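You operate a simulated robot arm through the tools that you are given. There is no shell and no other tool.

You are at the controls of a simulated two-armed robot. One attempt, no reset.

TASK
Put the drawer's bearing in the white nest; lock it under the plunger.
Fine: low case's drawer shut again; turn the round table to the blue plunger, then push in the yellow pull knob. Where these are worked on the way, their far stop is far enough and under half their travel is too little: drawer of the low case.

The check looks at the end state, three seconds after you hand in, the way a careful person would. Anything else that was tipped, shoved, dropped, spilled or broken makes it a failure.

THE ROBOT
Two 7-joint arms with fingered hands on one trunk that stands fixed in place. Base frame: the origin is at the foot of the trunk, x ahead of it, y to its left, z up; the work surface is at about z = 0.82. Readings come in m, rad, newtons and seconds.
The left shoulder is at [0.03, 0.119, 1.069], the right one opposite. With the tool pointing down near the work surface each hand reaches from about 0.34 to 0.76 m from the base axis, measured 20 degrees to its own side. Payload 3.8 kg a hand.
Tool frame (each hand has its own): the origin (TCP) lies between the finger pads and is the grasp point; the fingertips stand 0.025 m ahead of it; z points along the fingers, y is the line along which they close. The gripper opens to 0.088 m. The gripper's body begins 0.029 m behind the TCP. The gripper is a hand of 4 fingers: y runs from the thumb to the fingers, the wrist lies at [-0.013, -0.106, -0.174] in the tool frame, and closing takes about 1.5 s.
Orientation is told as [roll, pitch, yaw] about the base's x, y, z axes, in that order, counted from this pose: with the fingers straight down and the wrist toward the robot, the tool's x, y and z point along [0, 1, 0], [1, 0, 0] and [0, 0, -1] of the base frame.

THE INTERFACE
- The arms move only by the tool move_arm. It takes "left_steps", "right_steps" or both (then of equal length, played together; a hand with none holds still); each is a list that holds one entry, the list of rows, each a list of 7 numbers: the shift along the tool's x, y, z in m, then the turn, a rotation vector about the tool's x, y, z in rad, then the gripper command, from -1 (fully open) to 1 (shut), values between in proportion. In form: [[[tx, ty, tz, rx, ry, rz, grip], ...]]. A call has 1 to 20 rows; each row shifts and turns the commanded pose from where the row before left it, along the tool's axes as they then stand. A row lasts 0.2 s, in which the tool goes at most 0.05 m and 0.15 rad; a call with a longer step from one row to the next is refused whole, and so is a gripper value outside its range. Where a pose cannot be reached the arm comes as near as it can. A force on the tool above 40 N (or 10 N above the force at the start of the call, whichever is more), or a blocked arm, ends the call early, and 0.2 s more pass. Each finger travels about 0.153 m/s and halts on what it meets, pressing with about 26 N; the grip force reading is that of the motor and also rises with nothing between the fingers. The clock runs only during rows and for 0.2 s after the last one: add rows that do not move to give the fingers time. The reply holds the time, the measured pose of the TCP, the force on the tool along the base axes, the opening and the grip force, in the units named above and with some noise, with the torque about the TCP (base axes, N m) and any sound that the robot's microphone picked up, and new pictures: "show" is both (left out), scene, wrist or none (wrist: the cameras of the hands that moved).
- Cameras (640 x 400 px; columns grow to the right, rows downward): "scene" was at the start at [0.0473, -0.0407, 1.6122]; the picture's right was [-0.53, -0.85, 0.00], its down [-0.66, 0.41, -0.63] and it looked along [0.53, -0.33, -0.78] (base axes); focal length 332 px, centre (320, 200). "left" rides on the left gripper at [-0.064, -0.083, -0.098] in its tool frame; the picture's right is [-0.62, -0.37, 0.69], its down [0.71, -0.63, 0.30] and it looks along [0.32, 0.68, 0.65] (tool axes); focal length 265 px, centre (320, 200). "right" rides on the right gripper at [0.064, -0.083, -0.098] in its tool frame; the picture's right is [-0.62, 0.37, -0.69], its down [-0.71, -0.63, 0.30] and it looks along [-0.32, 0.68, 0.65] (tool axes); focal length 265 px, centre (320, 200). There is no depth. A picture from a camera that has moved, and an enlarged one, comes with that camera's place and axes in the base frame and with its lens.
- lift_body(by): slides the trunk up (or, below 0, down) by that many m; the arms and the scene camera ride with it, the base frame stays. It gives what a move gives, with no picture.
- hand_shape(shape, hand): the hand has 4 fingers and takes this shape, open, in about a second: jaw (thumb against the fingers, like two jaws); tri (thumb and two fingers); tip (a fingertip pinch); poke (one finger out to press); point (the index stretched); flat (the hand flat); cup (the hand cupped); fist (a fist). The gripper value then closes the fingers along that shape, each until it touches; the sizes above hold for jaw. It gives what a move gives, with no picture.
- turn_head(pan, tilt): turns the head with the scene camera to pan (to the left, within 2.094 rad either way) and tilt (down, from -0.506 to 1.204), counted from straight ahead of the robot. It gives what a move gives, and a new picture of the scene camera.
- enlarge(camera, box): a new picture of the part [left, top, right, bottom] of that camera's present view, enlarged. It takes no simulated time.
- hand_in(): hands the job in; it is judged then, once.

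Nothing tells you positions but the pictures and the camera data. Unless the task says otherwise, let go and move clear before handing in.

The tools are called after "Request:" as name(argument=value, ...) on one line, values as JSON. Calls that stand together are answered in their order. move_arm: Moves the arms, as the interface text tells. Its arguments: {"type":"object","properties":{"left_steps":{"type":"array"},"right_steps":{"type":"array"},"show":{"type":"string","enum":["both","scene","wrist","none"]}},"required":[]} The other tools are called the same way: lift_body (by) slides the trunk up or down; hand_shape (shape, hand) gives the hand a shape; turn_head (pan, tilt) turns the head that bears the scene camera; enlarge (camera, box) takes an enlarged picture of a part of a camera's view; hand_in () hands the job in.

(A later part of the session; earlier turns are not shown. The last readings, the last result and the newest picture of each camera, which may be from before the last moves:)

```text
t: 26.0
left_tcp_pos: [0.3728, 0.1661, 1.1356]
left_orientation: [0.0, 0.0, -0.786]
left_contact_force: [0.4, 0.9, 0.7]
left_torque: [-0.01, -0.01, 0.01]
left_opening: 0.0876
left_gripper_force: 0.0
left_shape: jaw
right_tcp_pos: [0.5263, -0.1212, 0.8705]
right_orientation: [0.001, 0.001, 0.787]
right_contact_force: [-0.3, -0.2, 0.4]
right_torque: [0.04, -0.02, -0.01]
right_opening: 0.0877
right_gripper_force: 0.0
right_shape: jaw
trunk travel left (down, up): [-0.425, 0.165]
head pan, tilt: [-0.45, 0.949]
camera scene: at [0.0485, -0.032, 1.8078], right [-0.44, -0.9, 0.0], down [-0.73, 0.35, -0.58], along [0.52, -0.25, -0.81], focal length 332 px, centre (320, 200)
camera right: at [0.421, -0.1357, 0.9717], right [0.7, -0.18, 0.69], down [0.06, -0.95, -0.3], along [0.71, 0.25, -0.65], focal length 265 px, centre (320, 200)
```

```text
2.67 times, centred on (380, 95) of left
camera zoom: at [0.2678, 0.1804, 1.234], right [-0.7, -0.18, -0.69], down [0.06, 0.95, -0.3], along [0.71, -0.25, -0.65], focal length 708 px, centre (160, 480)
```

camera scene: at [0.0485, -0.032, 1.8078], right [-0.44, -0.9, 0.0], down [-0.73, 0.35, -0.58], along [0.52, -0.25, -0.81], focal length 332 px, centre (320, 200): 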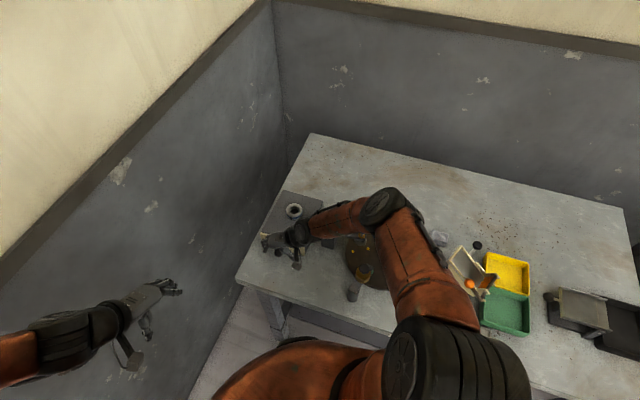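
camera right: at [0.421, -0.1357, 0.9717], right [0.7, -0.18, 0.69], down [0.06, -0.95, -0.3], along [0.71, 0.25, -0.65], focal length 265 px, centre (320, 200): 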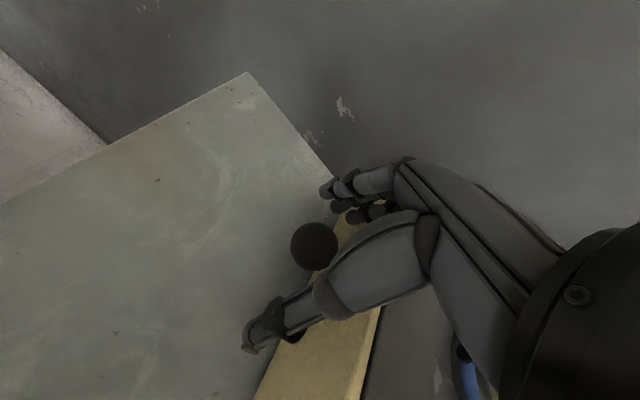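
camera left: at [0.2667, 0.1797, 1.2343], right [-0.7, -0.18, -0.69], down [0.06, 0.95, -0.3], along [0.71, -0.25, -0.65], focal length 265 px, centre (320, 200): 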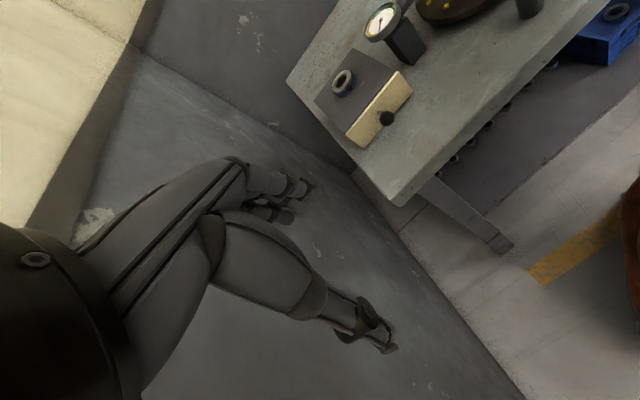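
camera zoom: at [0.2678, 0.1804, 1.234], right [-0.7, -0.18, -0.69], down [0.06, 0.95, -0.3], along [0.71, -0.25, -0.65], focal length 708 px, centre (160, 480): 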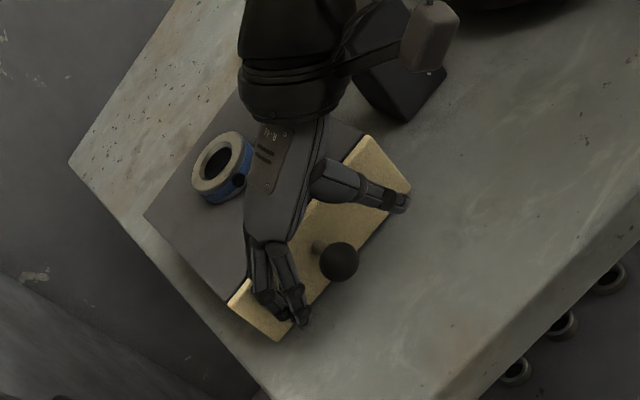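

The knob sits between thumb and fingers, right at the TCP. Closing now.

Request:
move_arm(right_steps=[[[0, 0, 0.004, 0, 0, 0, 0], [0, 0, 0, 0, 0, 0, 0.4], [0, 0, 0, 0, 0, 0, 0.7], [0, 0, 0, 0, 0, 0, 1], [0, 0, 0, 0, 0, 0, 1], [0, 0, 0, 0, 0, 0, 1], [0, 0, 0, 0, 0, 0, 1], [0, 0, 0, 0, 0, 0, 1]]])

Request:
enlarge(camera="right", box=[160, 140, 440, 400])

Request:
enlarge(camera="left", box=[310, 20, 450, 170])

```text
t: 27.8
left_tcp_pos: [0.3717, 0.1654, 1.1356]
left_orientation: [-0.001, 0.002, -0.787]
left_contact_force: [-0.2, 0.9, -0.3]
left_torque: [0.0, 0.03, -0.02]
left_opening: 0.0878
left_gripper_force: 0.1
left_shape: jaw
right_tcp_pos: [0.5259, -0.1211, 0.8667]
right_orientation: [0.002, 0.001, 0.789]
right_contact_force: [-3.9, -0.1, -15.1]
right_torque: [0.02, 0.06, 0.09]
right_opening: 0.0147
right_gripper_force: 26.5
right_shape: jaw
trunk travel left (down, up): [-0.425, 0.165]
head pan, tilt: [-0.45, 0.949]
camera scene: at [0.0497, -0.0326, 1.8077], right [-0.44, -0.9, 0.0], down [-0.73, 0.35, -0.58], along [0.52, -0.25, -0.81], focal length 332 px, centre (320, 200)
camera right: at [0.4213, -0.1355, 0.9673], right [0.7, -0.18, 0.69], down [0.06, -0.95, -0.3], along [0.71, 0.26, -0.66], focal length 265 px, centre (320, 200)
```

scene: 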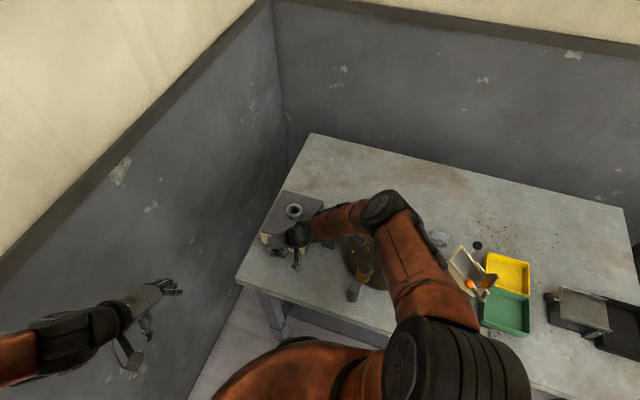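
right: 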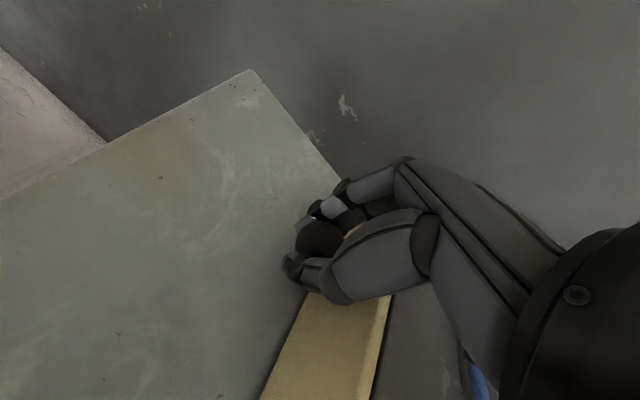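

```text
1.54 times, centred on (300, 270) of right
camera zoom: at [0.4213, -0.1355, 0.9673], right [0.7, -0.18, 0.69], down [0.06, -0.95, -0.3], along [0.71, 0.26, -0.66], focal length 408 px, centre (351, 92)
```

zoom: 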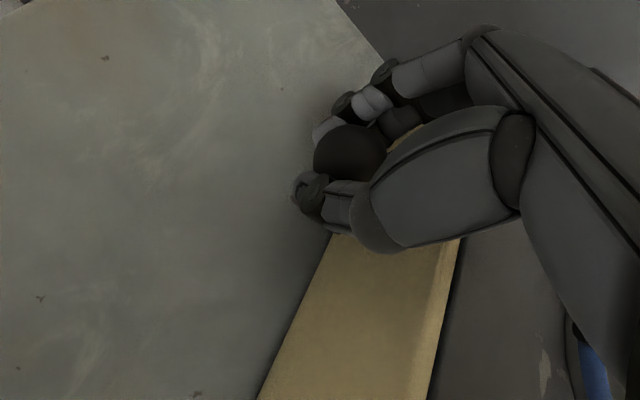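

```text
2.67 times, centred on (380, 95) of left
camera zoom: at [0.2686, 0.1801, 1.2338], right [-0.7, -0.18, -0.69], down [0.06, 0.95, -0.3], along [0.71, -0.25, -0.65], focal length 708 px, centre (160, 480)
```

zoom: 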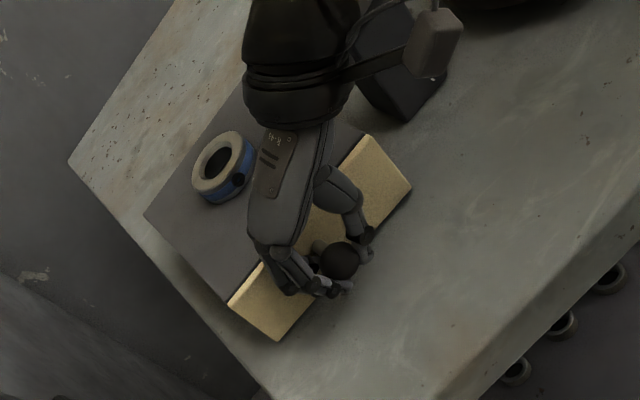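

The knob is gripped. Pulling the drawer out along tool x.

Request:
move_arm(right_steps=[[[0.01, 0, 0, 0, 0, 0, 1], [0.015, 0, 0, 0, 0, 0, 1], [0.015, 0, 0, 0, 0, 0, 1], [0.015, 0, 0, 0, 0, 0, 1], [0.015, 0, 0, 0, 0, 0, 1], [0.015, 0, 0, 0, 0, 0, 1], [0, 0, 0, 0, 0, 0, 1]]])

Request:
enlarge(camera="left", box=[310, 20, 450, 170])

```text
t: 29.4
left_tcp_pos: [0.3725, 0.167, 1.1353]
left_orientation: [-0.001, 0.002, -0.786]
left_contact_force: [0.2, -0.4, 0.0]
left_torque: [-0.02, -0.01, 0.0]
left_opening: 0.0878
left_gripper_force: 0.1
left_shape: jaw
right_tcp_pos: [0.4676, -0.0617, 0.867]
right_orientation: [0.003, 0.001, 0.786]
right_contact_force: [-5.4, -3.1, -15.7]
right_torque: [-0.03, 0.11, 0.05]
right_opening: 0.0143
right_gripper_force: 25.8
right_shape: jaw
trunk travel left (down, up): [-0.425, 0.165]
head pan, tilt: [-0.45, 0.949]
camera scene: at [0.0494, -0.033, 1.8078], right [-0.44, -0.9, 0.0], down [-0.73, 0.35, -0.58], along [0.52, -0.25, -0.81], focal length 332 px, centre (320, 200)
camera right: at [0.3618, -0.0757, 0.9671], right [0.7, -0.18, 0.69], down [0.06, -0.95, -0.3], along [0.71, 0.26, -0.66], focal length 265 px, centre (320, 200)
```

scene: 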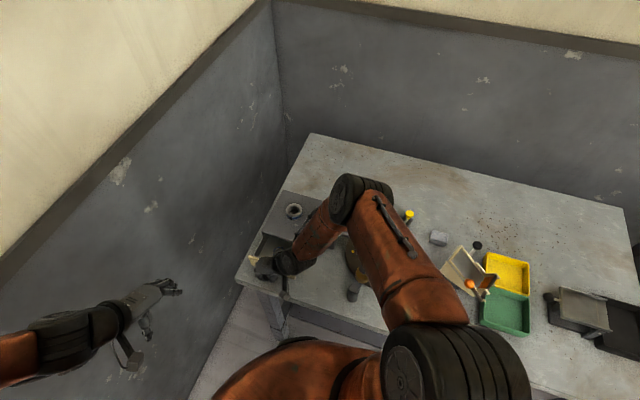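
right: 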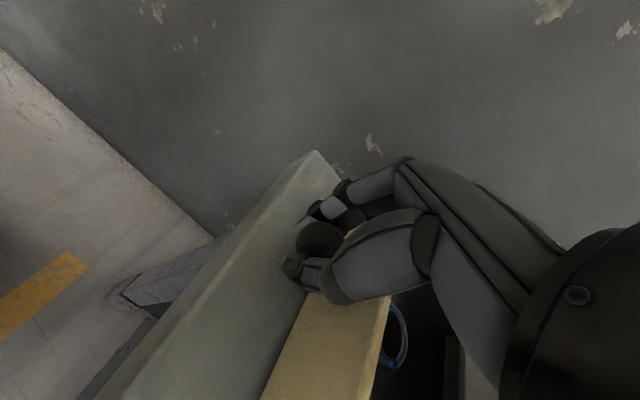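

```text
2.67 times, centred on (380, 95) of left
camera zoom: at [0.2684, 0.1798, 1.2339], right [-0.7, -0.18, -0.69], down [0.06, 0.95, -0.3], along [0.71, -0.25, -0.65], focal length 708 px, centre (160, 480)
```

zoom: 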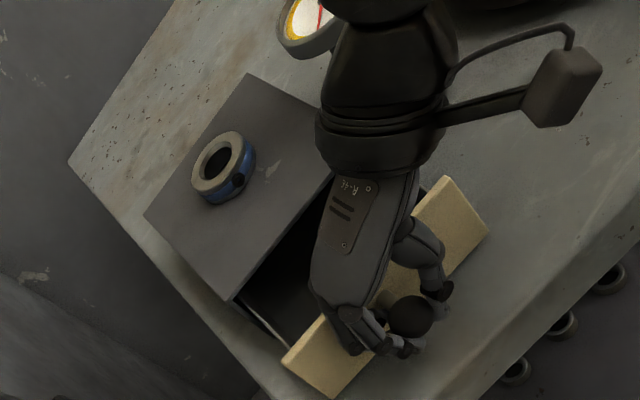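

The drawer moves freely (about 8.4 cm) and a blue-banded ring is inside. I'll pull on toward its far stop.

Request:
move_arm(right_steps=[[[0.01, 0, 0, 0, 0, 0, 1], [0.01, 0, 0, 0, 0, 0, 1], [0.01, 0, 0, 0, 0, 0, 1], [0.01, 0, 0, 0, 0, 0, 1]]], show="wrist")

Request:
enlarge(camera="left", box=[310, 20, 470, 190])

```text
t: 30.4
left_tcp_pos: [0.3734, 0.1663, 1.1352]
left_orientation: [0.002, 0.002, -0.785]
left_contact_force: [0.7, 0.9, 0.5]
left_torque: [-0.03, -0.01, 0.01]
left_opening: 0.0878
left_gripper_force: 0.0
left_shape: jaw
right_tcp_pos: [0.4413, -0.0255, 0.8696]
right_orientation: [0.0, -0.009, 0.792]
right_contact_force: [5.4, -0.1, -4.0]
right_torque: [0.02, -0.01, 0.07]
right_opening: 0.0109
right_gripper_force: 26.5
right_shape: jaw
trunk travel left (down, up): [-0.425, 0.165]
head pan, tilt: [-0.45, 0.949]
camera right: at [0.3362, -0.0426, 0.9693], right [0.7, -0.18, 0.69], down [0.07, -0.95, -0.31], along [0.71, 0.26, -0.65], focal length 265 px, centre (320, 200)
```

right: 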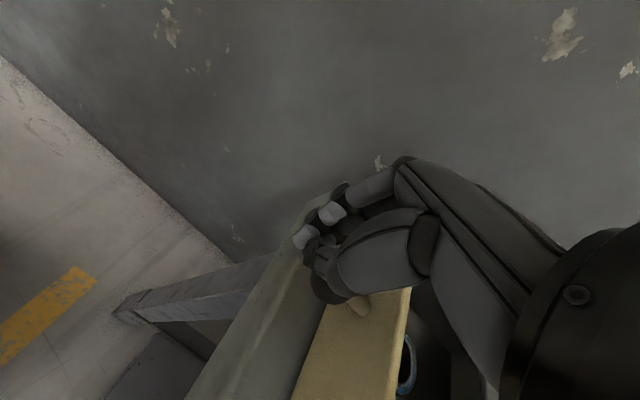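

```text
2.35 times, centred on (390, 105) of left
camera zoom: at [0.2689, 0.1801, 1.2341], right [-0.7, -0.18, -0.69], down [0.06, 0.95, -0.3], along [0.71, -0.25, -0.65], focal length 624 px, centre (155, 424)
```

zoom: 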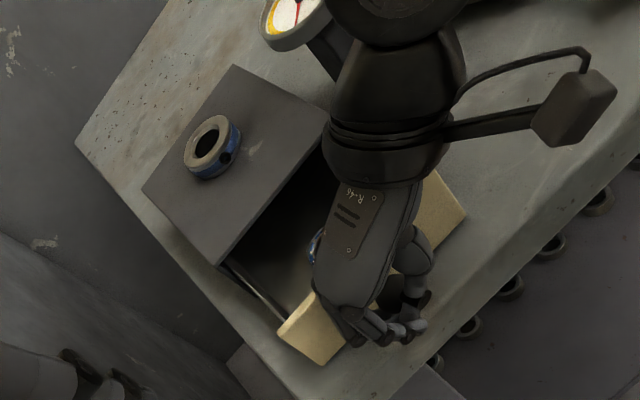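

The grip reached the far stop and slipped forward off the knob. I'll open and raise the hand straight up.

Request:
move_arm(right_steps=[[[0.005, 0, 0, 0, 0, 0, 0.5], [0, 0, 0, 0, 0, 0, 0], [0, 0, 0, 0, 0, 0, -0.5], [0, 0, 0, 0, 0, 0, -1], [0, 0, 0, 0, 0, 0, -1], [0, 0, 0, 0, 0, 0, -1], [0, 0, -0.03, 0, 0, 0, -1], [0, 0, -0.04, 0, 0, 0, -1], [0, 0, -0.04, 0, 0, 0, -1], [0, 0, -0.04, 0, 0, 0, -1]]])

Request:
enlarge(camera="left", box=[310, 20, 470, 190])

```text
t: 32.6
left_tcp_pos: [0.3718, 0.1669, 1.1349]
left_orientation: [0.0, 0.0, -0.787]
left_contact_force: [-0.1, -0.1, 0.0]
left_torque: [-0.02, -0.03, 0.01]
left_opening: 0.088
left_gripper_force: 0.1
left_shape: jaw
right_tcp_pos: [0.4365, -0.027, 1.0196]
right_orientation: [-0.002, 0.001, 0.784]
right_contact_force: [0.8, 0.4, 0.8]
right_torque: [0.02, 0.0, 0.0]
right_opening: 0.0878
right_gripper_force: 0.0
right_shape: jaw
trunk travel left (down, up): [-0.425, 0.165]
head pan, tilt: [-0.45, 0.949]
camera scene: at [0.0476, -0.0315, 1.8079], right [-0.44, -0.9, 0.0], down [-0.73, 0.35, -0.58], along [0.52, -0.25, -0.81], focal length 332 px, centre (320, 200)
camera right: at [0.3313, -0.0421, 1.1194], right [0.7, -0.18, 0.69], down [0.06, -0.95, -0.3], along [0.71, 0.25, -0.65], focal length 265 px, centre (320, 200)
```

scene: 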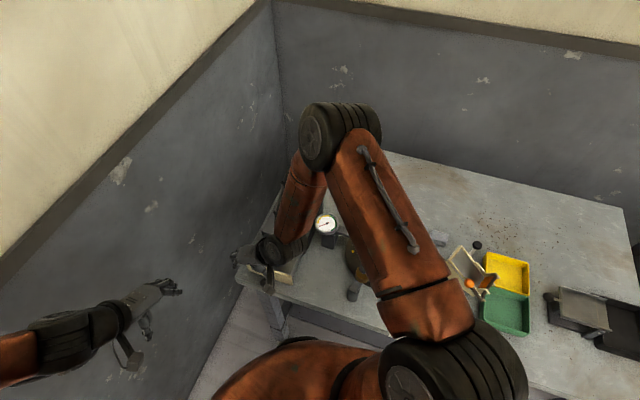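
right: 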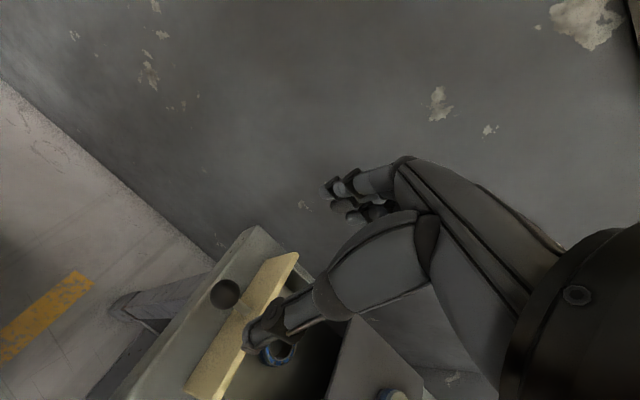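

```text
2.35 times, centred on (390, 105) of left
camera zoom: at [0.2672, 0.1808, 1.2341], right [-0.7, -0.18, -0.69], down [0.06, 0.95, -0.3], along [0.71, -0.26, -0.65], focal length 624 px, centre (155, 424)
```

zoom: 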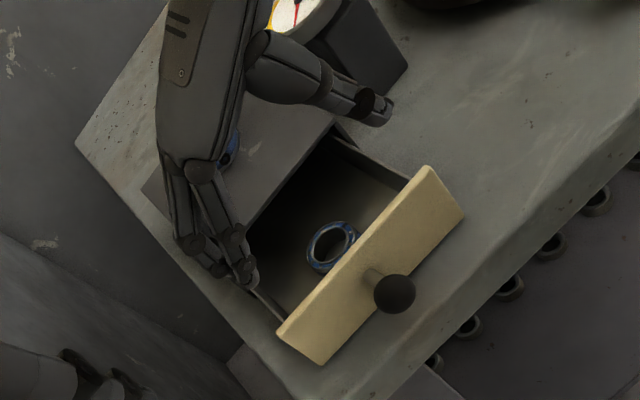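

The drawer is open by about 10 cm and a ring with a blue band lies near its front. Zooming in to size it.

Request:
enlarge(camera="left", box=[365, 85, 425, 130])

Request:
enlarge(camera="right", box=[170, 220, 420, 400])

```text
8.89 times, centred on (395, 108) of left
camera zoom: at [0.2672, 0.1808, 1.2341], right [-0.7, -0.18, -0.69], down [0.06, 0.95, -0.3], along [0.71, -0.26, -0.65], focal length 2359 px, centre (-347, 1022)
```

zoom: 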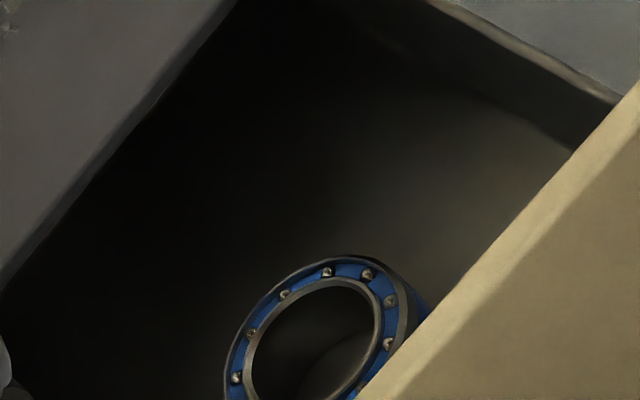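

```text
2.22 times, centred on (295, 310) of right
camera zoom: at [0.3313, -0.0421, 1.1194], right [0.7, -0.18, 0.69], down [0.06, -0.95, -0.3], along [0.71, 0.25, -0.65], focal length 590 px, centre (376, -44)
```

zoom: 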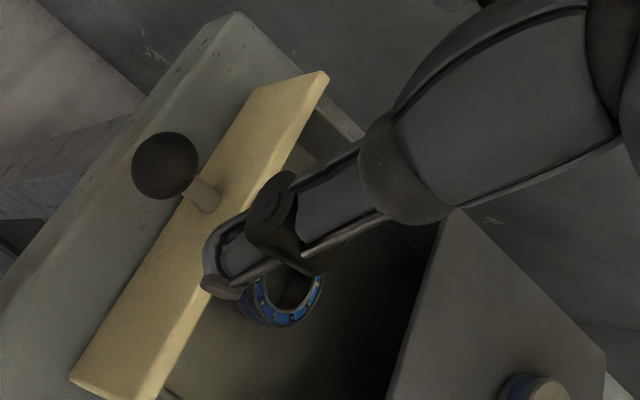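

Request:
enlarge(camera="left", box=[370, 95, 430, 140])

```text
8.89 times, centred on (400, 118) of left
camera zoom: at [0.2672, 0.1808, 1.2341], right [-0.7, -0.18, -0.69], down [0.06, 0.95, -0.3], along [0.71, -0.26, -0.65], focal length 2359 px, centre (-391, 933)
```

zoom: 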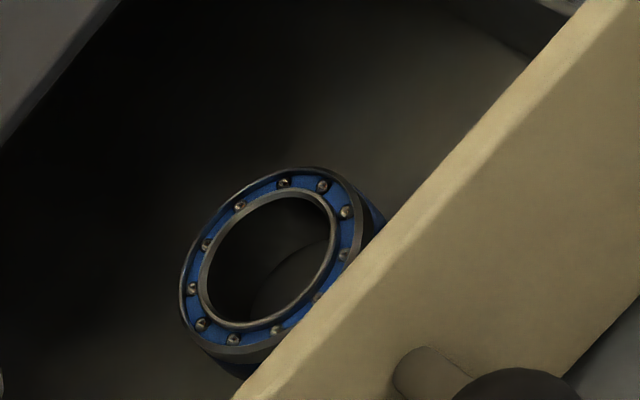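

Request:
move_arm(right_steps=[[[-0.03, 0, -0.02, 0, 0, 0, -1], [-0.035, 0, -0.02, 0, 0, 0, -1], [0, 0.02, 0, 0, 0, 0, -1], [0, 0, 0, 0, 0, 0, -1]]])

Request:
enlarge(camera="right", box=[170, 220, 330, 340])

```text
t: 33.6
left_tcp_pos: [0.3716, 0.1654, 1.1351]
left_orientation: [0.0, 0.0, -0.787]
left_contact_force: [-0.1, 0.0, -0.5]
left_torque: [0.0, 0.0, -0.02]
left_opening: 0.0878
left_gripper_force: 0.1
left_shape: jaw
right_tcp_pos: [0.4975, -0.0603, 1.0598]
right_orientation: [0.001, 0.0, 0.788]
right_contact_force: [-0.5, -0.4, -0.4]
right_torque: [0.0, -0.01, -0.02]
right_opening: 0.0879
right_gripper_force: 0.0
right_shape: jaw
trunk travel left (down, up): [-0.425, 0.165]
head pan, tilt: [-0.45, 0.949]
camera scene: at [0.0479, -0.0327, 1.8078], right [-0.44, -0.9, 0.0], down [-0.73, 0.35, -0.58], along [0.52, -0.25, -0.81], focal length 332 px, centre (320, 200)
camera right: at [0.3919, -0.0747, 1.1598], right [0.7, -0.18, 0.69], down [0.06, -0.95, -0.3], along [0.71, 0.25, -0.65], focal length 265 px, centre (320, 200)
```

scene: 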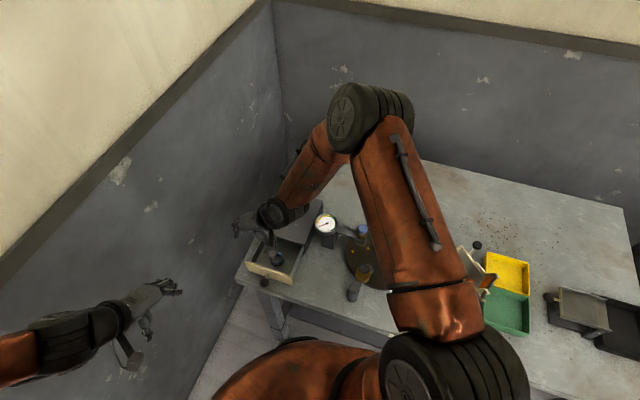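
right: 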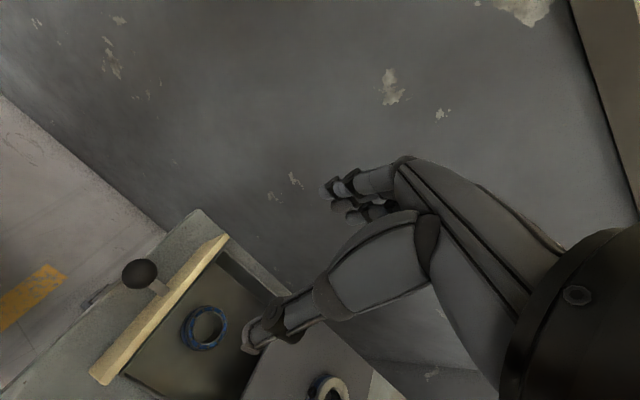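

```text
3.33 times, centred on (250, 280) of right
camera zoom: at [0.3919, -0.0747, 1.1598], right [0.7, -0.18, 0.69], down [0.06, -0.95, -0.3], along [0.71, 0.25, -0.65], focal length 885 px, centre (553, -67)
```

zoom: 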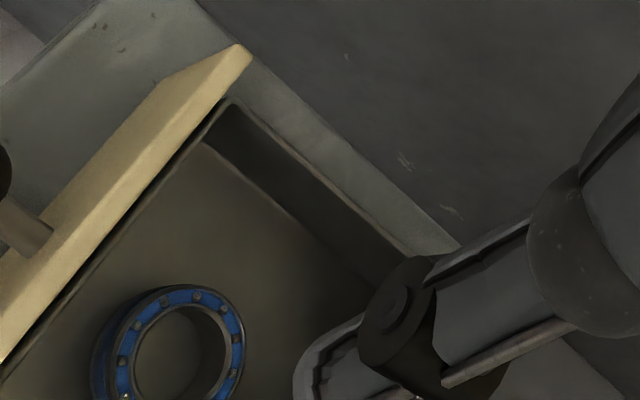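

Request:
enlarge(camera="right", box=[160, 280, 260, 380])

Request:
enlarge(camera="left", box=[340, 70, 450, 150])

Request:
enlarge(camera="scene", box=[230, 190, 330, 290])

```text
4.00 times, centred on (210, 330) of right
camera zoom: at [0.3919, -0.0747, 1.1598], right [0.7, -0.18, 0.69], down [0.06, -0.95, -0.3], along [0.71, 0.25, -0.65], focal length 1062 px, centre (760, -320)
```

zoom: 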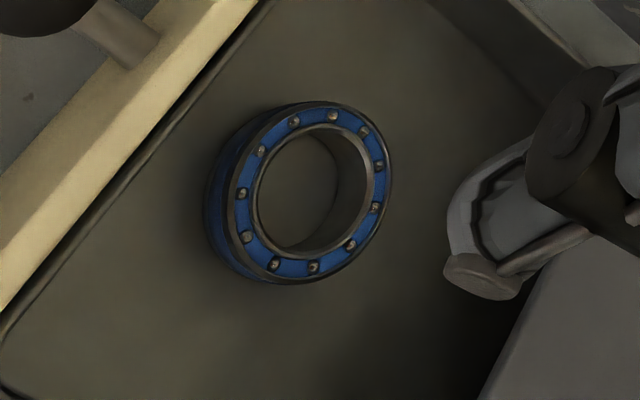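

```text
5.00 times, centred on (395, 110) of left
camera zoom: at [0.2675, 0.18, 1.2341], right [-0.7, -0.18, -0.69], down [0.06, 0.95, -0.3], along [0.71, -0.25, -0.65], focal length 1327 px, centre (-55, 650)
```

zoom: 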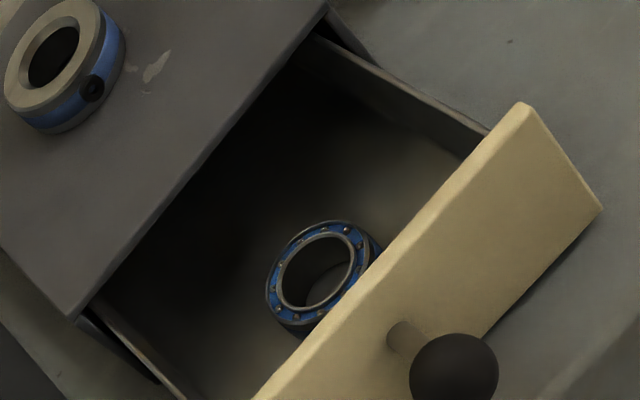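

```text
4.00 times, centred on (280, 240) of scene
camera zoom: at [0.0479, -0.0327, 1.8078], right [-0.44, -0.9, 0.0], down [-0.73, 0.35, -0.58], along [0.52, -0.25, -0.81], focal length 1328 px, centre (480, 40)
```

zoom: 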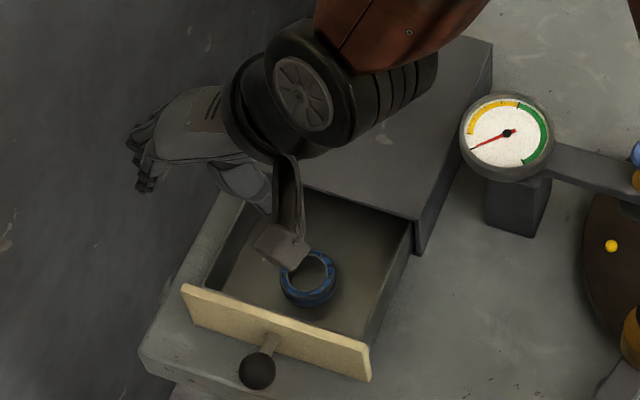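

The drawer's part is a real ball bearing (blue cage), OD about 5 cm, top at about [0.521, -0.113, 0.846]; the one on the case top is a collar. I'll go over it and descend.

Request:
move_arm(right_steps=[[[-0.027, -0.0103, 0, 0, 0, 0, -1], [-0.027, -0.0103, 0, 0, 0, 0, -1], [0, 0, 0.04, 0, 0, 0, -1], [0, 0, 0.04, 0, 0, 0, -1], [0, 0, 0.04, 0, 0, 0, -1], [0, 0, 0.03, 0, 0, 0, -1], [0, 0, 0, 0, 0, 0, -1]]])

Request:
enlarge(camera="right", box=[180, 140, 420, 400])

Request:
enlarge(camera="left", box=[340, 50, 450, 150])

```text
t: 35.2
left_tcp_pos: [0.3712, 0.1671, 1.1356]
left_orientation: [0.0, 0.001, -0.787]
left_contact_force: [-1.0, 0.4, 0.8]
left_torque: [-0.02, 0.0, 0.01]
left_opening: 0.0879
left_gripper_force: 0.0
left_shape: jaw
right_tcp_pos: [0.5187, -0.1094, 0.9073]
right_orientation: [-0.001, 0.001, 0.786]
right_contact_force: [-1.3, -0.1, 0.1]
right_torque: [0.03, -0.01, 0.04]
right_opening: 0.0878
right_gripper_force: 0.0
right_shape: jaw
trunk travel left (down, up): [-0.425, 0.165]
head pan, tilt: [-0.45, 0.949]
camera scene: at [0.0482, -0.0322, 1.8079], right [-0.44, -0.9, 0.0], down [-0.73, 0.35, -0.58], along [0.52, -0.25, -0.81], focal length 332 px, centre (320, 200)
camera right: at [0.4129, -0.125, 1.0071], right [0.7, -0.18, 0.69], down [0.06, -0.95, -0.3], along [0.71, 0.25, -0.65], focal length 265 px, centre (320, 200)
```

scene: 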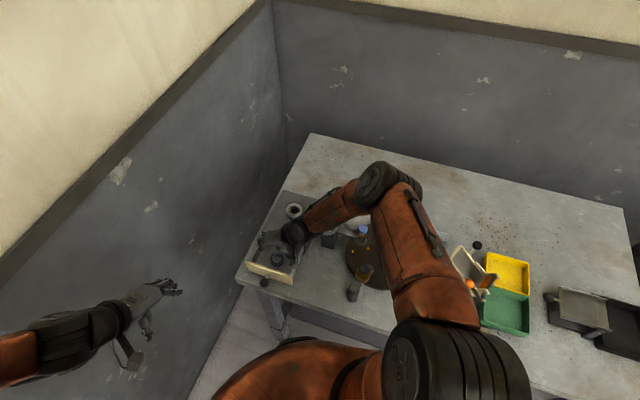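
right: 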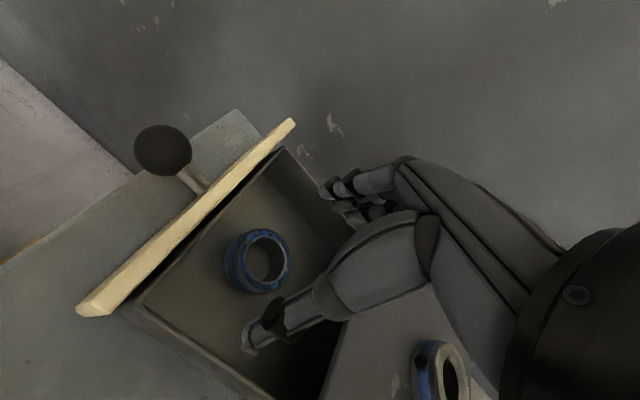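

```text
1.54 times, centred on (300, 270) of right
camera zoom: at [0.4129, -0.125, 1.0071], right [0.7, -0.18, 0.69], down [0.06, -0.95, -0.3], along [0.71, 0.25, -0.65], focal length 408 px, centre (351, 92)
```

zoom: 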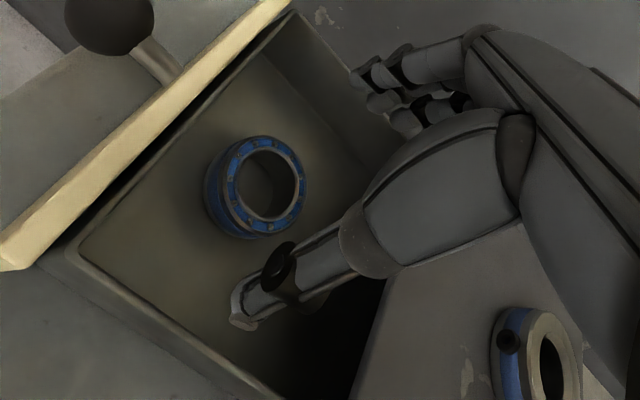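

```text
4.00 times, centred on (395, 100) of left
camera zoom: at [0.2676, 0.1803, 1.2341], right [-0.7, -0.18, -0.69], down [0.06, 0.95, -0.3], along [0.71, -0.25, -0.65], focal length 1062 px, centre (20, 600)
```

zoom: 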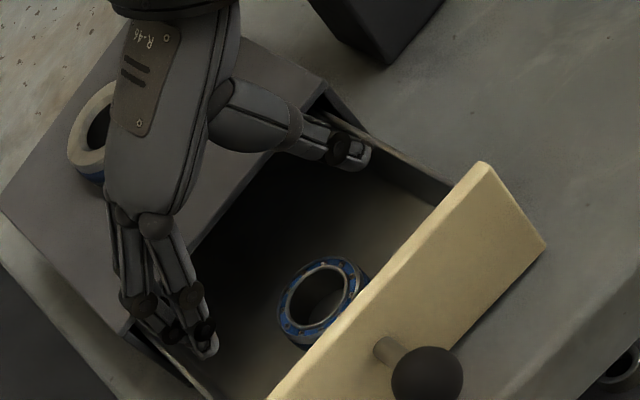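

Alignment is good (within ~4 mm). Correcting, descending to grasp height, and closing.

Request:
move_arm(right_steps=[[[-0.004, -0.001, 0.015, 0, 0, 0, -1], [0, 0, 0.015, 0, 0, 0, -1], [0, 0, 0.015, 0, 0, 0, -1], [0, 0, 0, 0, 0, 0, -1], [0, 0, 0, 0, 0, 0, -0.3], [0, 0, 0, 0, 0, 0, 0], [0, 0, 0, 0, 0, 0, 0.3], [0, 0, 0, 0, 0, 0, 0.6], [0, 0, 0, 0, 0, 0, 1], [0, 0, 0, 0, 0, 0, 1], [0, 0, 0, 0, 0, 0, 1], [0, 0, 0, 0, 0, 0, 1]]])

Request:
enlarge(camera="right", box=[180, 140, 420, 400])

Request:
enlarge(camera="left", box=[340, 50, 450, 150])

```text
t: 37.8
left_tcp_pos: [0.3721, 0.1666, 1.136]
left_orientation: [0.0, -0.001, -0.787]
left_contact_force: [-0.4, 0.6, -0.6]
left_torque: [-0.02, 0.03, 0.01]
left_opening: 0.0878
left_gripper_force: 0.1
left_shape: jaw
right_tcp_pos: [0.5213, -0.1154, 0.8638]
right_orientation: [0.001, -0.002, 0.788]
right_contact_force: [0.3, -0.7, 0.3]
right_torque: [-0.01, 0.01, 0.03]
right_opening: 0.0346
right_gripper_force: 25.6
right_shape: jaw
trunk travel left (down, up): [-0.425, 0.165]
head pan, tilt: [-0.45, 0.949]
camera scene: at [0.0485, -0.0321, 1.8078], right [-0.44, -0.9, 0.0], down [-0.73, 0.35, -0.58], along [0.52, -0.25, -0.81], focal length 332 px, centre (320, 200)
camera right: at [0.4162, -0.1294, 0.9631], right [0.7, -0.18, 0.69], down [0.06, -0.95, -0.3], along [0.71, 0.25, -0.65], focal length 265 px, centre (320, 200)
```

scene: 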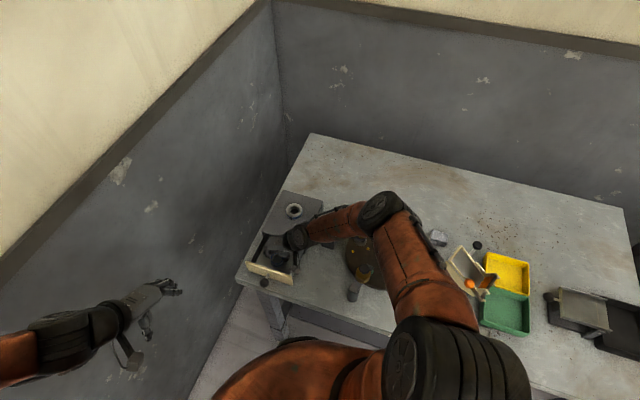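
right: 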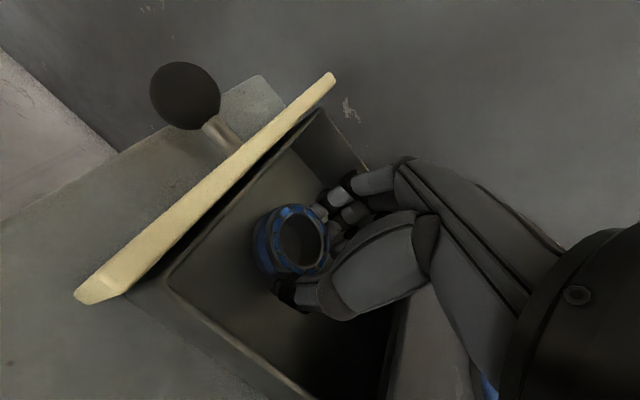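

```text
1.54 times, centred on (300, 270) of right
camera zoom: at [0.4162, -0.1294, 0.9631], right [0.7, -0.18, 0.69], down [0.06, -0.95, -0.3], along [0.71, 0.25, -0.65], focal length 408 px, centre (351, 92)
```

zoom: 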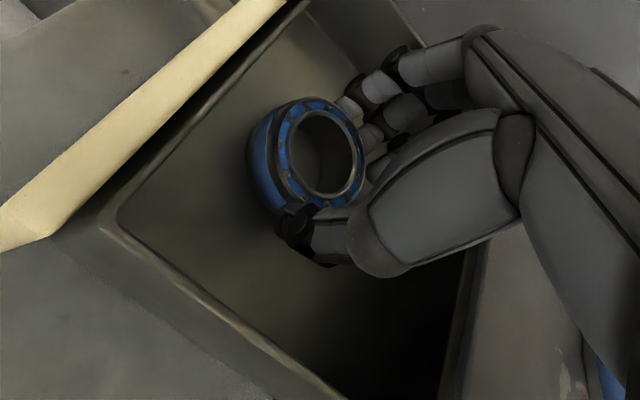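

```text
4.00 times, centred on (395, 100) of left
camera zoom: at [0.2678, 0.1804, 1.234], right [-0.7, -0.18, -0.69], down [0.06, 0.95, -0.3], along [0.71, -0.25, -0.65], focal length 1062 px, centre (20, 600)
```

zoom: 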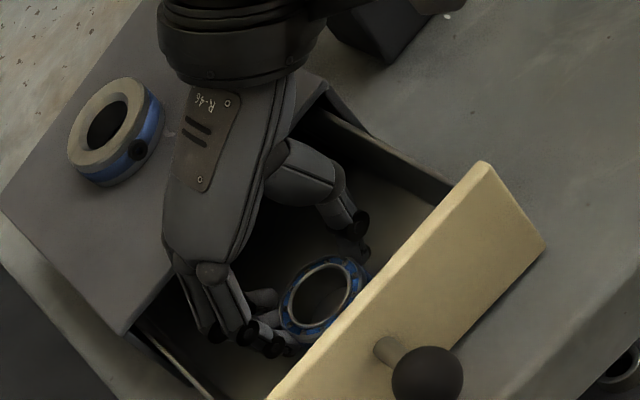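

Gripped (about 26 N, opening 3.5 cm). I'll lift gently and check that the bearing comes up level.

Request:
move_arm(right_steps=[[[0, 0, -0.01, 0, 0, 0, 1], [0, 0, -0.015, 0, 0, 0, 1], [0, 0, -0.02, 0, 0, 0, 1], [0, 0, -0.03, 0, 0, 0, 1], [0, 0, 0, 0, 0, 0, 1]]])

Request:
enlarge(camera="right", box=[220, 170, 400, 320])

Request:
enlarge(camera="left", box=[340, 50, 450, 150])

```text
t: 39.0
left_tcp_pos: [0.3727, 0.1672, 1.1359]
left_orientation: [0.0, 0.002, -0.787]
left_contact_force: [0.1, 0.1, 0.6]
left_torque: [-0.02, 0.0, 0.02]
left_opening: 0.0877
left_gripper_force: 0.1
left_shape: jaw
right_tcp_pos: [0.5207, -0.1138, 0.9377]
right_orientation: [-0.001, 0.0, 0.788]
right_contact_force: [-0.5, -0.2, -1.2]
right_torque: [0.01, -0.03, 0.02]
right_opening: 0.0345
right_gripper_force: 26.0
right_shape: jaw
trunk travel left (down, up): [-0.425, 0.165]
head pan, tilt: [-0.45, 0.949]
camera scene: at [0.0487, -0.0324, 1.8078], right [-0.44, -0.9, 0.0], down [-0.73, 0.35, -0.58], along [0.52, -0.25, -0.81], focal length 332 px, centre (320, 200)
camera right: at [0.4153, -0.1288, 1.0372], right [0.7, -0.18, 0.69], down [0.06, -0.95, -0.3], along [0.71, 0.25, -0.65], focal length 265 px, centre (320, 200)
```

scene: 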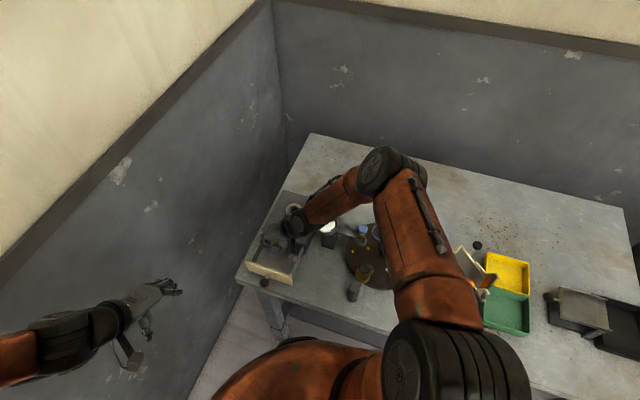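
right: 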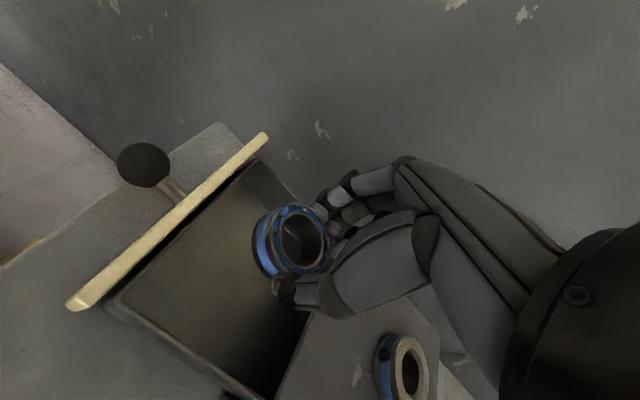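

```text
2.67 times, centred on (310, 245) of right
camera zoom: at [0.4153, -0.1288, 1.0372], right [0.7, -0.18, 0.69], down [0.06, -0.95, -0.3], along [0.71, 0.25, -0.65], focal length 708 px, centre (347, 80)
```

zoom: 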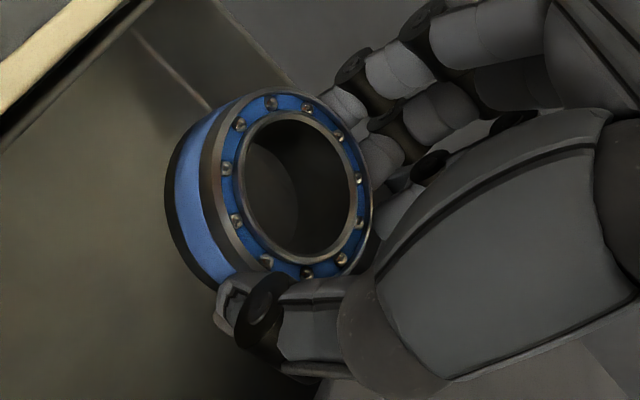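

```text
4.00 times, centred on (395, 100) of left
camera zoom: at [0.2679, 0.1802, 1.234], right [-0.7, -0.18, -0.69], down [0.06, 0.95, -0.3], along [0.71, -0.25, -0.65], focal length 1062 px, centre (20, 600)
```

zoom: 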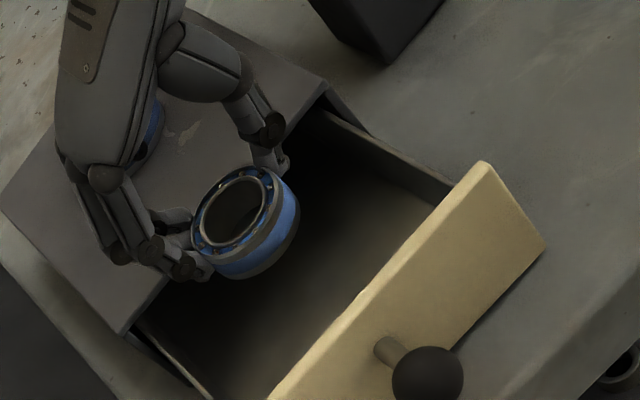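

The bearing is held level, bottom slightly below the fingertips. Next: raise, carry along the hand's back axis to above the white nest (~[0.316, -0.430]), keeping the elbow out.

Request:
move_arm(right_steps=[[[0, 0, -0.03, 0, 0, 0, 1], [0, 0, -0.04, 0, 0, 0, 1], [0, 0, -0.04, 0, 0, 0, 1], [0, 0, -0.04, 0, 0, 0, 1], [0, 0, -0.03, 0, 0, 0, 1], [-0.0088, -0.041, 0, 0, 0, 0, 1], [-0.0088, -0.041, 0, 0, 0, 0, 1], [-0.0088, -0.041, 0, 0, 0, 0, 1], [-0.0088, -0.041, 0, 0, 0, 0, 1], [-0.0088, -0.041, 0, 0, 0, 0, 1], [-0.0088, -0.041, 0, 0, 0, 0, 1], [-0.0088, -0.041, 0, 0, 0, 0, 1], [-0.0088, -0.041, 0, 0, 0, 0, 1], [-0.0088, -0.041, 0, 0, 0, 0, 1], [0, 0, 0, 0, 0, 0, 1]]])

```text
t: 42.2
left_tcp_pos: [0.3719, 0.1679, 1.1351]
left_orientation: [0.0, -0.001, -0.786]
left_contact_force: [0.6, 0.2, -0.7]
left_torque: [0.02, -0.02, 0.0]
left_opening: 0.0876
left_gripper_force: 0.1
left_shape: jaw
right_tcp_pos: [0.3158, -0.4336, 1.1185]
right_orientation: [-0.001, 0.001, 0.787]
right_contact_force: [-1.1, 1.1, -1.8]
right_torque: [-0.01, -0.04, -0.01]
right_opening: 0.0344
right_gripper_force: 26.0
right_shape: jaw
trunk travel left (down, up): [-0.425, 0.165]
head pan, tilt: [-0.45, 0.949]
camera scene: at [0.0491, -0.032, 1.8078], right [-0.44, -0.9, 0.0], down [-0.73, 0.35, -0.58], along [0.52, -0.25, -0.81], focal length 332 px, centre (320, 200)
camera right: at [0.2108, -0.4479, 1.2168], right [0.7, -0.18, 0.69], down [0.06, -0.95, -0.3], along [0.71, 0.26, -0.65], focal length 265 px, centre (320, 200)
```

scene: 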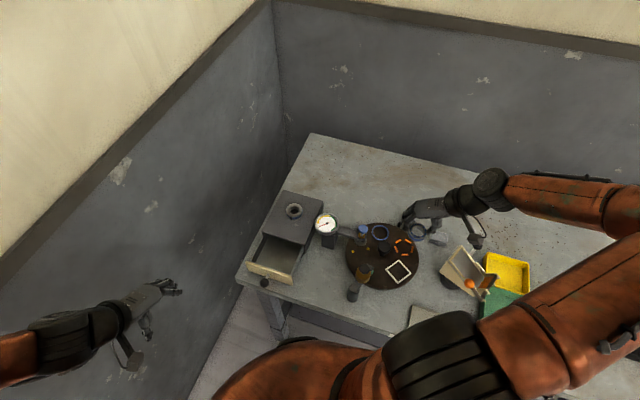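
right: 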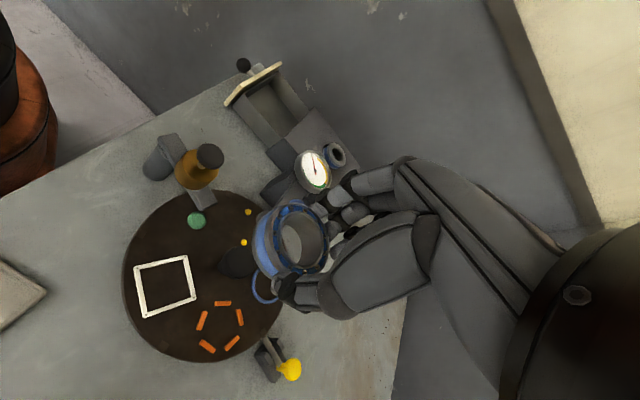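

Request:
enlarge(camera="scene", box=[400, 200, 540, 310])

Request:
enlarge(camera="right", box=[110, 180, 340, 380])

Request:
enlarge(camera="scene", box=[335, 205, 435, 305])

```text
3.64 times, centred on (470, 255) of scene
camera zoom: at [0.0491, -0.032, 1.8078], right [-0.44, -0.9, 0.0], down [-0.73, 0.35, -0.58], along [0.52, -0.25, -0.81], focal length 1207 px, centre (-226, 0)
```

zoom: 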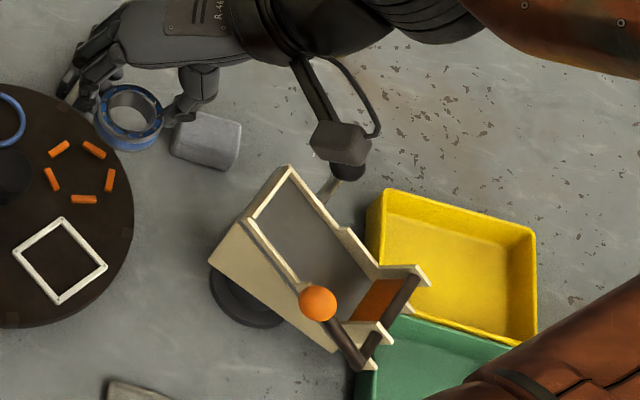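

```text
2.00 times, centred on (225, 280) of right
camera zoom: at [0.2108, -0.4479, 1.2168], right [0.7, -0.18, 0.69], down [0.06, -0.95, -0.3], along [0.71, 0.26, -0.65], focal length 531 px, centre (510, 40)
```

zoom: 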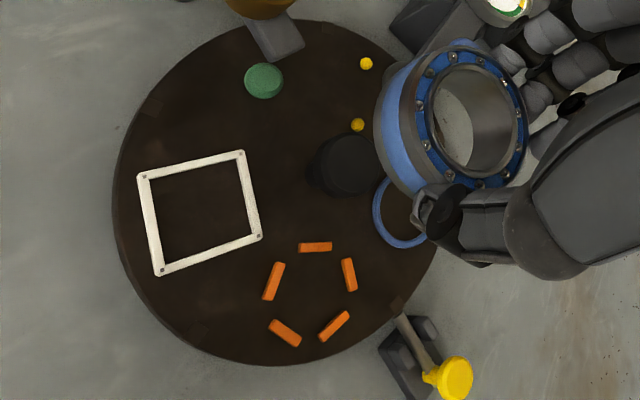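

```text
4.00 times, centred on (385, 255) of scene
camera zoom: at [0.0491, -0.032, 1.8078], right [-0.44, -0.9, 0.0], down [-0.73, 0.35, -0.58], along [0.52, -0.25, -0.81], focal length 1328 px, centre (60, -20)
```

zoom: 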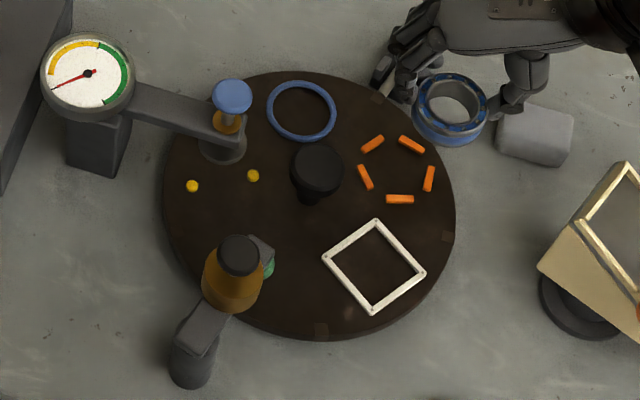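

The nest is a raised white square frame centred near [0.3145, -0.4288, 0.848]; the bearing in hand already hovers almost exactly above it. I'll turn ~8° so the fingers line up with the nest's diagonal and descend partway, checking clearance to the ball chute.

Request:
move_arm(right_steps=[[[0, 0, 0, 0, 0, -0.07, 1], [0, 0, 0, 0, 0, -0.07, 1], [0, 0, 0.04, 0, 0, 0, 1], [0, 0, 0.04, 0, 0, 0, 1], [0, 0, 0.04, 0, 0, 0, 1], [0, 0, 0.04, 0, 0, 0, 1], [0, 0, 0.03, 0, 0, 0, 1], [0, 0, 0, 0, 0, 0, 1], [0, 0, 0, 0, 0, 0, 1]]])

Request:
enlarge(camera="right", box=[160, 170, 400, 370])

Request:
enlarge(camera="scene", box=[335, 205, 495, 305])

```text
t: 44.2
left_tcp_pos: [0.3731, 0.167, 1.1355]
left_orientation: [0.001, -0.002, -0.787]
left_contact_force: [-0.2, 0.6, 0.0]
left_torque: [0.02, 0.0, 0.02]
left_opening: 0.088
left_gripper_force: 0.0
left_shape: jaw
right_tcp_pos: [0.3161, -0.4324, 0.9268]
right_orientation: [0.0, 0.001, 0.927]
right_contact_force: [-0.5, 0.3, -0.7]
right_torque: [0.01, 0.02, 0.01]
right_opening: 0.0341
right_gripper_force: 25.7
right_shape: jaw
trunk travel left (down, up): [-0.425, 0.165]
head pan, tilt: [-0.45, 0.949]
camera scene: at [0.0484, -0.0325, 1.8078], right [-0.44, -0.9, 0.0], down [-0.73, 0.35, -0.58], along [0.52, -0.25, -0.81], focal length 332 px, centre (320, 200)
camera right: at [0.2142, -0.4619, 1.0272], right [0.72, -0.08, 0.69], down [0.19, -0.93, -0.3], along [0.67, 0.35, -0.65], focal length 265 px, centre (320, 200)
```

scene: 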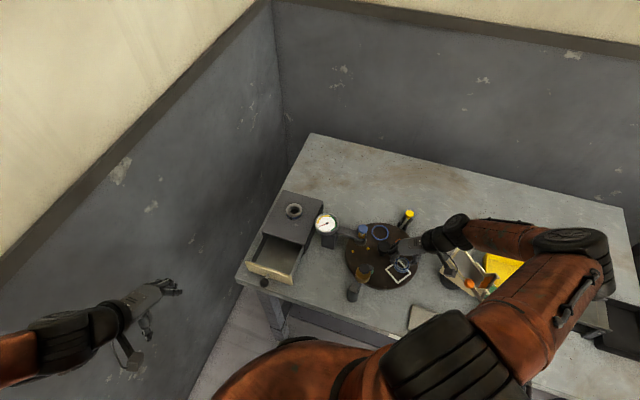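
right: 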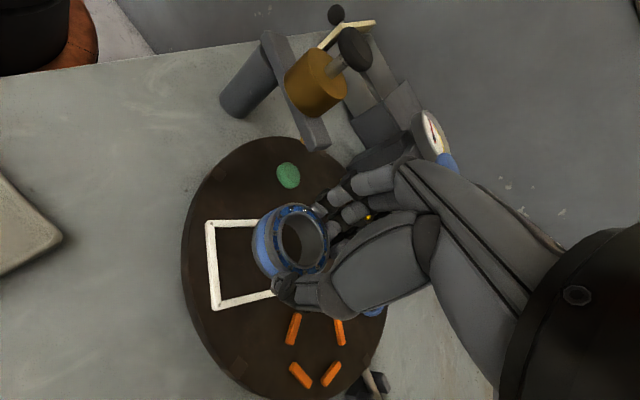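

```text
2.00 times, centred on (280, 270) of right
camera zoom: at [0.2142, -0.4619, 1.0272], right [0.72, -0.08, 0.69], down [0.19, -0.93, -0.3], along [0.67, 0.35, -0.65], focal length 531 px, centre (400, 60)
```

zoom: 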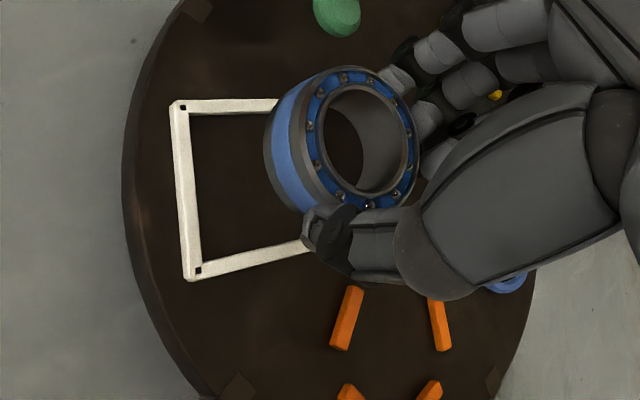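

```text
4.00 times, centred on (415, 255) of scene
camera zoom: at [0.0484, -0.0325, 1.8078], right [-0.44, -0.9, 0.0], down [-0.73, 0.35, -0.58], along [0.52, -0.25, -0.81], focal length 1328 px, centre (-60, -20)
```

zoom: 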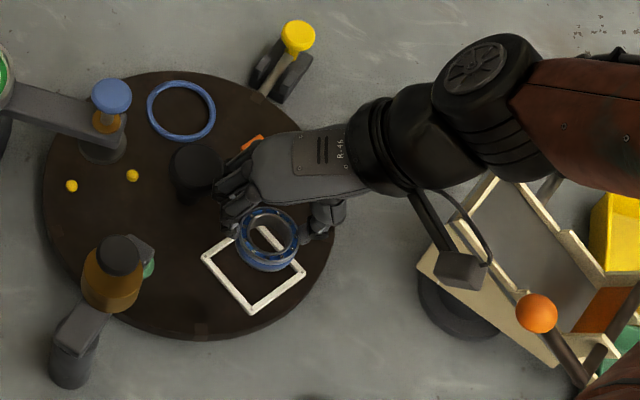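

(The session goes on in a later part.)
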